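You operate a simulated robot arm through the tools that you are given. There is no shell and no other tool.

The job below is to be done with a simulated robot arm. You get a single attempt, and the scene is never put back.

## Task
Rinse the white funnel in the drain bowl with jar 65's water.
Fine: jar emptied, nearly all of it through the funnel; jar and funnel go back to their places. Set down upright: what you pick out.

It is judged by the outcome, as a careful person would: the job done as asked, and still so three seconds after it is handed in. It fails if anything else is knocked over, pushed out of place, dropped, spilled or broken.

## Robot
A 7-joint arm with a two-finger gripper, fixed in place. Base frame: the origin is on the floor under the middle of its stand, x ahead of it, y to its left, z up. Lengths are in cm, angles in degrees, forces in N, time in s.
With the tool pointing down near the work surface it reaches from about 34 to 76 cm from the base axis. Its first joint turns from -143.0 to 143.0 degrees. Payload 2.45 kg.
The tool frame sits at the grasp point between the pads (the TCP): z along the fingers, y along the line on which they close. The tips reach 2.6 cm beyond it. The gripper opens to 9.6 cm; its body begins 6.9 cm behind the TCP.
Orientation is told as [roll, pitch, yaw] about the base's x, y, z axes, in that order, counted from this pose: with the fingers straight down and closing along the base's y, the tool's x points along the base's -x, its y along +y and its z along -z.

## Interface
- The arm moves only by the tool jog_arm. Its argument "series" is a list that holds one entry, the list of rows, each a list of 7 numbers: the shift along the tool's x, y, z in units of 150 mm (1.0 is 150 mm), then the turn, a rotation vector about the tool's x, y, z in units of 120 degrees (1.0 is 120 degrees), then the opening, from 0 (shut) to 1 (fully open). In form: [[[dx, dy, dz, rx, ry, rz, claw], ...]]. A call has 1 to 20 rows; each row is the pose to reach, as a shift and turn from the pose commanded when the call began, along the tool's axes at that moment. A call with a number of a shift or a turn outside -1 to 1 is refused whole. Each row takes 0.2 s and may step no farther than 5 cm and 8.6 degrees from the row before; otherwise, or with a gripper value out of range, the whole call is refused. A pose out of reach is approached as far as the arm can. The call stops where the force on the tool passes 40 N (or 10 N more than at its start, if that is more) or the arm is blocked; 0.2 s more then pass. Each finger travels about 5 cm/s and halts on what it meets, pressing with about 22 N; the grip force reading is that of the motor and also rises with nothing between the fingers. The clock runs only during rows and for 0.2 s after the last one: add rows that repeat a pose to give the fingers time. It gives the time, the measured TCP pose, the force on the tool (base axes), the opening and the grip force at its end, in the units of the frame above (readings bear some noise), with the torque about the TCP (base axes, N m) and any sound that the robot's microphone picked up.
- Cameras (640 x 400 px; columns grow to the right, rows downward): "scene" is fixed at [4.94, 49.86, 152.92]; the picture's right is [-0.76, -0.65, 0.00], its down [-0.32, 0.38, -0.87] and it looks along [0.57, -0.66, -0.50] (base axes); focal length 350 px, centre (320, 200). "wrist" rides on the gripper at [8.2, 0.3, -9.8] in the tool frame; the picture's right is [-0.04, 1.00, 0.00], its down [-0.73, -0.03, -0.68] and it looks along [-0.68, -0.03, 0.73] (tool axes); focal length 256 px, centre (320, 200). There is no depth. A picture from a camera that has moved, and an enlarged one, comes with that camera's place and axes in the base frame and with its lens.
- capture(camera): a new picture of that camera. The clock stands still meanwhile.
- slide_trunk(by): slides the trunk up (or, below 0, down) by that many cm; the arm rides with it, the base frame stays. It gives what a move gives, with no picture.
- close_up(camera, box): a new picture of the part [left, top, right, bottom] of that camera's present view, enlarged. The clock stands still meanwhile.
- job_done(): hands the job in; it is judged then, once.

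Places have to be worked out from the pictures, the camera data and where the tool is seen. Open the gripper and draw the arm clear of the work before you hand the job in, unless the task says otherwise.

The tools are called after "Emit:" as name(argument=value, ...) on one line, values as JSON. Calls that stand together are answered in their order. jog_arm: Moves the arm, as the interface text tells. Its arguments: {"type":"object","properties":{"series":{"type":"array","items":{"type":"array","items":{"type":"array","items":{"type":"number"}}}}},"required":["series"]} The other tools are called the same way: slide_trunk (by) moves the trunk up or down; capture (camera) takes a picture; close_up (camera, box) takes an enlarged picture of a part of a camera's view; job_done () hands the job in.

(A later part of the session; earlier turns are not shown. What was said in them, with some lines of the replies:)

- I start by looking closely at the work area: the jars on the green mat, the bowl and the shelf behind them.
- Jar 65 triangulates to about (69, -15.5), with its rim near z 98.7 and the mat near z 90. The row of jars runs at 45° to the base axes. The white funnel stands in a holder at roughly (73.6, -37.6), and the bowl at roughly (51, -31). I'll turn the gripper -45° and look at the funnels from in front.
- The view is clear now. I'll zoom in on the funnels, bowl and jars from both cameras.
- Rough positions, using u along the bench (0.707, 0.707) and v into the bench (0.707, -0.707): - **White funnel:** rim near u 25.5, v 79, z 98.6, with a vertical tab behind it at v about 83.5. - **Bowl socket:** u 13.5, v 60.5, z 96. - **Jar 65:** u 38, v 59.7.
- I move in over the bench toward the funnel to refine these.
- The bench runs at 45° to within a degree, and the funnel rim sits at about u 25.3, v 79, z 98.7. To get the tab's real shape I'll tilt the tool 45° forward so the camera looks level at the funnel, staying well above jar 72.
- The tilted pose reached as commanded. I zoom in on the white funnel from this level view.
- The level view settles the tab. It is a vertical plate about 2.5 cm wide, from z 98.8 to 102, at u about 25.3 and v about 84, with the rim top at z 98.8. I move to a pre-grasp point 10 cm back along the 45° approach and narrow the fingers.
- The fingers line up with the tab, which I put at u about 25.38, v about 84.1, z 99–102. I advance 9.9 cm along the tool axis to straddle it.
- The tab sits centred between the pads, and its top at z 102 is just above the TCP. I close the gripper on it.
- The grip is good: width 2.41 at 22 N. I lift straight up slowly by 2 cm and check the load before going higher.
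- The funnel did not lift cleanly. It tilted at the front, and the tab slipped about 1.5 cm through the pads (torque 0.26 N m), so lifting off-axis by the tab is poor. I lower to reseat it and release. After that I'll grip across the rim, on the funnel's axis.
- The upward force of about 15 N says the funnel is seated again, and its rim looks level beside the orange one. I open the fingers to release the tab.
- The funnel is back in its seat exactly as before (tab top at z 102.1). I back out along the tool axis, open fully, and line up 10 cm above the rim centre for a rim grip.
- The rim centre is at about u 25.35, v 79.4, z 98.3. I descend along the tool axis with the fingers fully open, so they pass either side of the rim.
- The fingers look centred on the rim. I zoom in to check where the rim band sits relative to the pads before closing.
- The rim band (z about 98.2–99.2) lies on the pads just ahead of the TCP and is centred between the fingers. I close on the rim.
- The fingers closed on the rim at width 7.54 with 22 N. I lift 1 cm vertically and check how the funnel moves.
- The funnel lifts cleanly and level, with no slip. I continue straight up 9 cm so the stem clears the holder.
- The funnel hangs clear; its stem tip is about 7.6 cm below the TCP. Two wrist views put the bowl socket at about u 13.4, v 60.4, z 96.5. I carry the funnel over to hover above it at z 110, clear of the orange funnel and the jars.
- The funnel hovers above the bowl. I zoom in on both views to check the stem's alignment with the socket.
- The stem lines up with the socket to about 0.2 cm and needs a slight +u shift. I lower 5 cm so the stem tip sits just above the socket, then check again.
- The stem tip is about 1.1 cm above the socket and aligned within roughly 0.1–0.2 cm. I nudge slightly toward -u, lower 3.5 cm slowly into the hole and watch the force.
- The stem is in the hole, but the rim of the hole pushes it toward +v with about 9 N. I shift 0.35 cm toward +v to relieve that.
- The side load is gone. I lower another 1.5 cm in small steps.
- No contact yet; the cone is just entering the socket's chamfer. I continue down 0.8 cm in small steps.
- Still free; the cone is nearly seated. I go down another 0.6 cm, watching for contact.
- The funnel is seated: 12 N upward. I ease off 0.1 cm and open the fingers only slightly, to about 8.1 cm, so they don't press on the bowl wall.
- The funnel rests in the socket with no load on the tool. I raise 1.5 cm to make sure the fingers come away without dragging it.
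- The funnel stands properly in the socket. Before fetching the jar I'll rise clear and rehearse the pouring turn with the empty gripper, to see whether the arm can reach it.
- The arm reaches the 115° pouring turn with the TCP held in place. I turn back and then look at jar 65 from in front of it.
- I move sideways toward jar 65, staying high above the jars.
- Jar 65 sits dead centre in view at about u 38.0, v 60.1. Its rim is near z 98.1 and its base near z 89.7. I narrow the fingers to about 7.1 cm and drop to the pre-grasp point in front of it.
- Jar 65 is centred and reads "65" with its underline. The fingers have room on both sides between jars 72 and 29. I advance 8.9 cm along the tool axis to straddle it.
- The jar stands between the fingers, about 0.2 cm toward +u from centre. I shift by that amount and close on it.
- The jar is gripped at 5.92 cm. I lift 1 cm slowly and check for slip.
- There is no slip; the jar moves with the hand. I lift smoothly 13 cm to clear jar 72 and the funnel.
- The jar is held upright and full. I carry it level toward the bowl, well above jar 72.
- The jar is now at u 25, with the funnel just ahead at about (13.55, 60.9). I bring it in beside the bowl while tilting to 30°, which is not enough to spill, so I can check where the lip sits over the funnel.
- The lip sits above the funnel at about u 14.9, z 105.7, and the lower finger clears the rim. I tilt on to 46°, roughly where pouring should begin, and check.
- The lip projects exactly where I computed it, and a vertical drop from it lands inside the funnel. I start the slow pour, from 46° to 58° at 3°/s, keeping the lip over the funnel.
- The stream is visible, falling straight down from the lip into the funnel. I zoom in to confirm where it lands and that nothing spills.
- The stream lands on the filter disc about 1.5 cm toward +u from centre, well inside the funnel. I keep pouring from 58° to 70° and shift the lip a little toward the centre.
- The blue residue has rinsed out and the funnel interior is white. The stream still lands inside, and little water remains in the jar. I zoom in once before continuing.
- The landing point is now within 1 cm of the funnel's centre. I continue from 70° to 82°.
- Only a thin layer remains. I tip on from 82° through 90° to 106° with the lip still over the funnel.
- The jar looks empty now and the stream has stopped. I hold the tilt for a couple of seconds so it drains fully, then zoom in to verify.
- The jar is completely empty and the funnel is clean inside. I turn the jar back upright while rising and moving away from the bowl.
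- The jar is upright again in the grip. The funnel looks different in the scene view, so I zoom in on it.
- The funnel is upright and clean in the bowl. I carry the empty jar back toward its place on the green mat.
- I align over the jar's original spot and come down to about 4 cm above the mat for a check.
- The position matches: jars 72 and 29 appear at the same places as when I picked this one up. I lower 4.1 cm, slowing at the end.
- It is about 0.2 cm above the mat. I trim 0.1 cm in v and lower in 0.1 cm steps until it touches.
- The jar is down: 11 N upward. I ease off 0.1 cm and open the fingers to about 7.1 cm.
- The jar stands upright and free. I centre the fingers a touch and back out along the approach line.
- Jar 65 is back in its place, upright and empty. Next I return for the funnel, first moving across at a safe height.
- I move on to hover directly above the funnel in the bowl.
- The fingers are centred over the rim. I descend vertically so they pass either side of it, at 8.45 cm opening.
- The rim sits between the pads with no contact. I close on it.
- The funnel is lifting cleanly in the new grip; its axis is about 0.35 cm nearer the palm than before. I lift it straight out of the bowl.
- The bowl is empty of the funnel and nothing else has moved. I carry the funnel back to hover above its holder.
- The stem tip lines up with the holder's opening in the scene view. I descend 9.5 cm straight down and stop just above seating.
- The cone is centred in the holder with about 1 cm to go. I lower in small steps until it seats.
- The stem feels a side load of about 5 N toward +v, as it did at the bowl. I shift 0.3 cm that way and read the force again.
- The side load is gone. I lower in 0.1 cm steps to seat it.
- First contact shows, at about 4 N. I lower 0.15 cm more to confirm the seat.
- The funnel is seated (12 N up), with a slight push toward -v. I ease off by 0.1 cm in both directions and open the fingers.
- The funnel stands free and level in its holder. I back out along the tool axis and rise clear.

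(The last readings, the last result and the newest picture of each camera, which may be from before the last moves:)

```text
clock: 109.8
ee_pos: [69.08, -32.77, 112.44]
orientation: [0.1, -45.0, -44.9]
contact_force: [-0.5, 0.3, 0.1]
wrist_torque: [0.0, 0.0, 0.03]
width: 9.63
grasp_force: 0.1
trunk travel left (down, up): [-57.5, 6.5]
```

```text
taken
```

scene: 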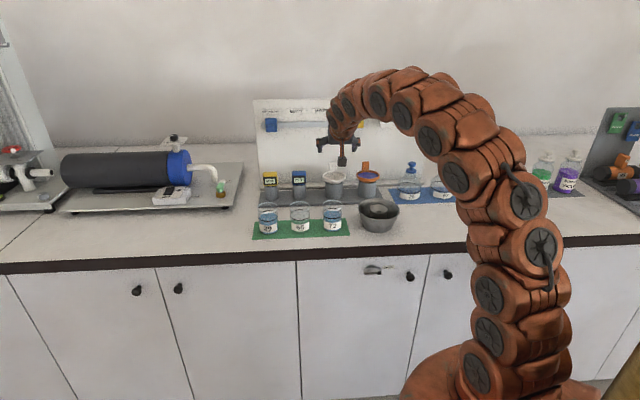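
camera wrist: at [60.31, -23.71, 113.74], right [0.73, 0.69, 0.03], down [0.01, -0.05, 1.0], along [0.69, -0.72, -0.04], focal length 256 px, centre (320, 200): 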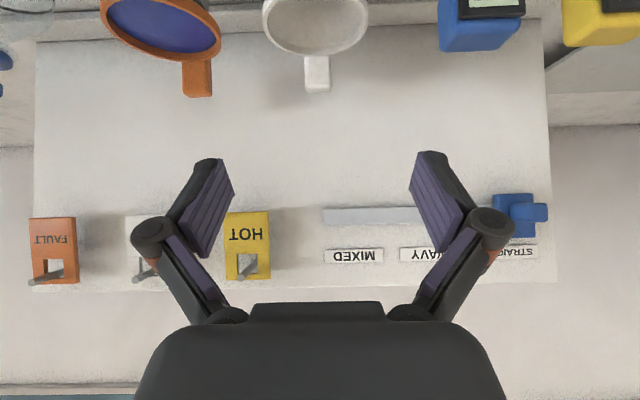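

The funnel and jar are both back in place. I draw the arm well clear, straightening the tool, and then do a final check.

Emit:
jog_arm(series=[[[0.063, 0, -0.157, 0, 0.0625, 0, 1], [0.126, 0, -0.314, 0, 0.125, 0, 1], [0.189, 0, -0.471, 0, 0.1875, 0, 1], [0.251, 0, -0.629, 0, 0.25, 0, 1], [0.314, 0, -0.786, 0, 0.3125, 0, 1], [0.377, 0, -0.943, 0, 0.375, 0, 1], [0.377, 0, -0.943, 0, 0.375, 0, 1]]])

Emit:
capture(camera="wrist")

Emit:
close_up(camera="scene", box=[240, 150, 420, 262])

Emit:
capture(camera="scene")

```text
clock: 111.4
ee_pos: [59.0, -22.9, 118.36]
orientation: [0.1, 0.1, -44.9]
contact_force: [0.0, 0.2, -0.1]
wrist_torque: [0.02, 0.04, 0.01]
width: 9.6
grasp_force: 0.1
trunk travel left (down, up): [-57.5, 6.5]
```

```text
taken
camera wrist: at [53.55, -17.16, 128.21], right [0.73, 0.68, 0.0], down [0.5, -0.54, 0.68], along [0.46, -0.5, -0.74], focal length 256 px, centre (320, 200)
```

wrist: 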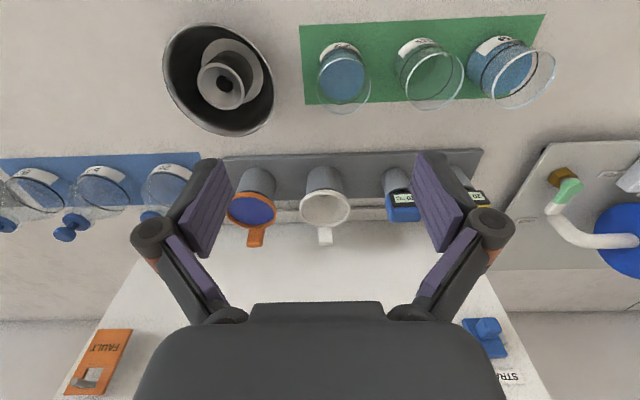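

```text
3.56 times, centred on (330, 206) of scene
camera zoom: at [4.94, 49.86, 152.92], right [-0.76, -0.65, 0.0], down [-0.32, 0.38, -0.87], along [0.57, -0.66, -0.5], focal length 1245 px, centre (284, 179)
```

zoom: 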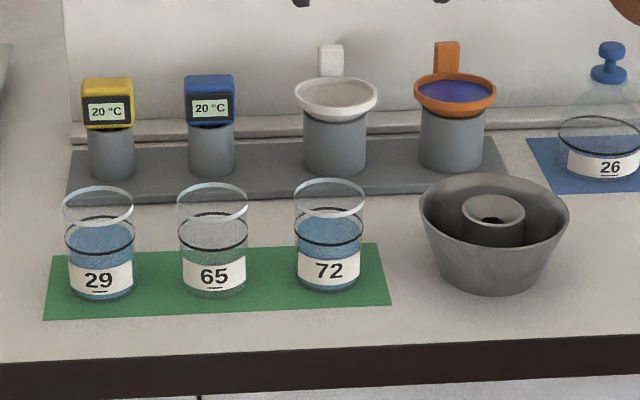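

```text
taken
```

scene: 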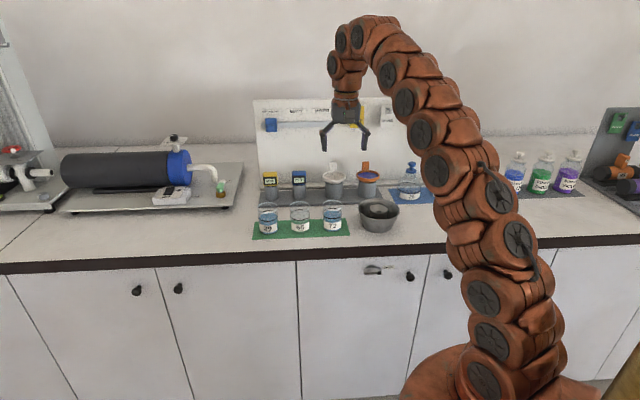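

The final view matches the starting layout. The white funnel is clean and level in its holder, jar 65 is empty and upright on its spot, the bowl hasn't moved, and there is no spill. The gripper is open and the arm is clear, so I hand the job in.

Emit:
job_done()

```text
The job is handed in.
```

I rinsed the white funnel in the drain bowl with all of jar 65's water and handed the job in; I haven't seen the judge's result.

- **Rinse:** The jar emptied completely. Every time I checked, the stream was landing inside the funnel, and the blue residue in it washed out.
- **Jar 65:** It is empty, upright and back on its spot on the green mat.
- **White funnel:** It is clean, upright and back in its holder.
- **Everything else:** In the last pictures nothing else had moved and I could see no spill. The gripper is open and the arm is clear of the work.

My first try at lifting the funnel, by its tab, made it tilt and slip in the grip. I set it back in its holder and lifted it by the rim instead, which held for the rest of the job.
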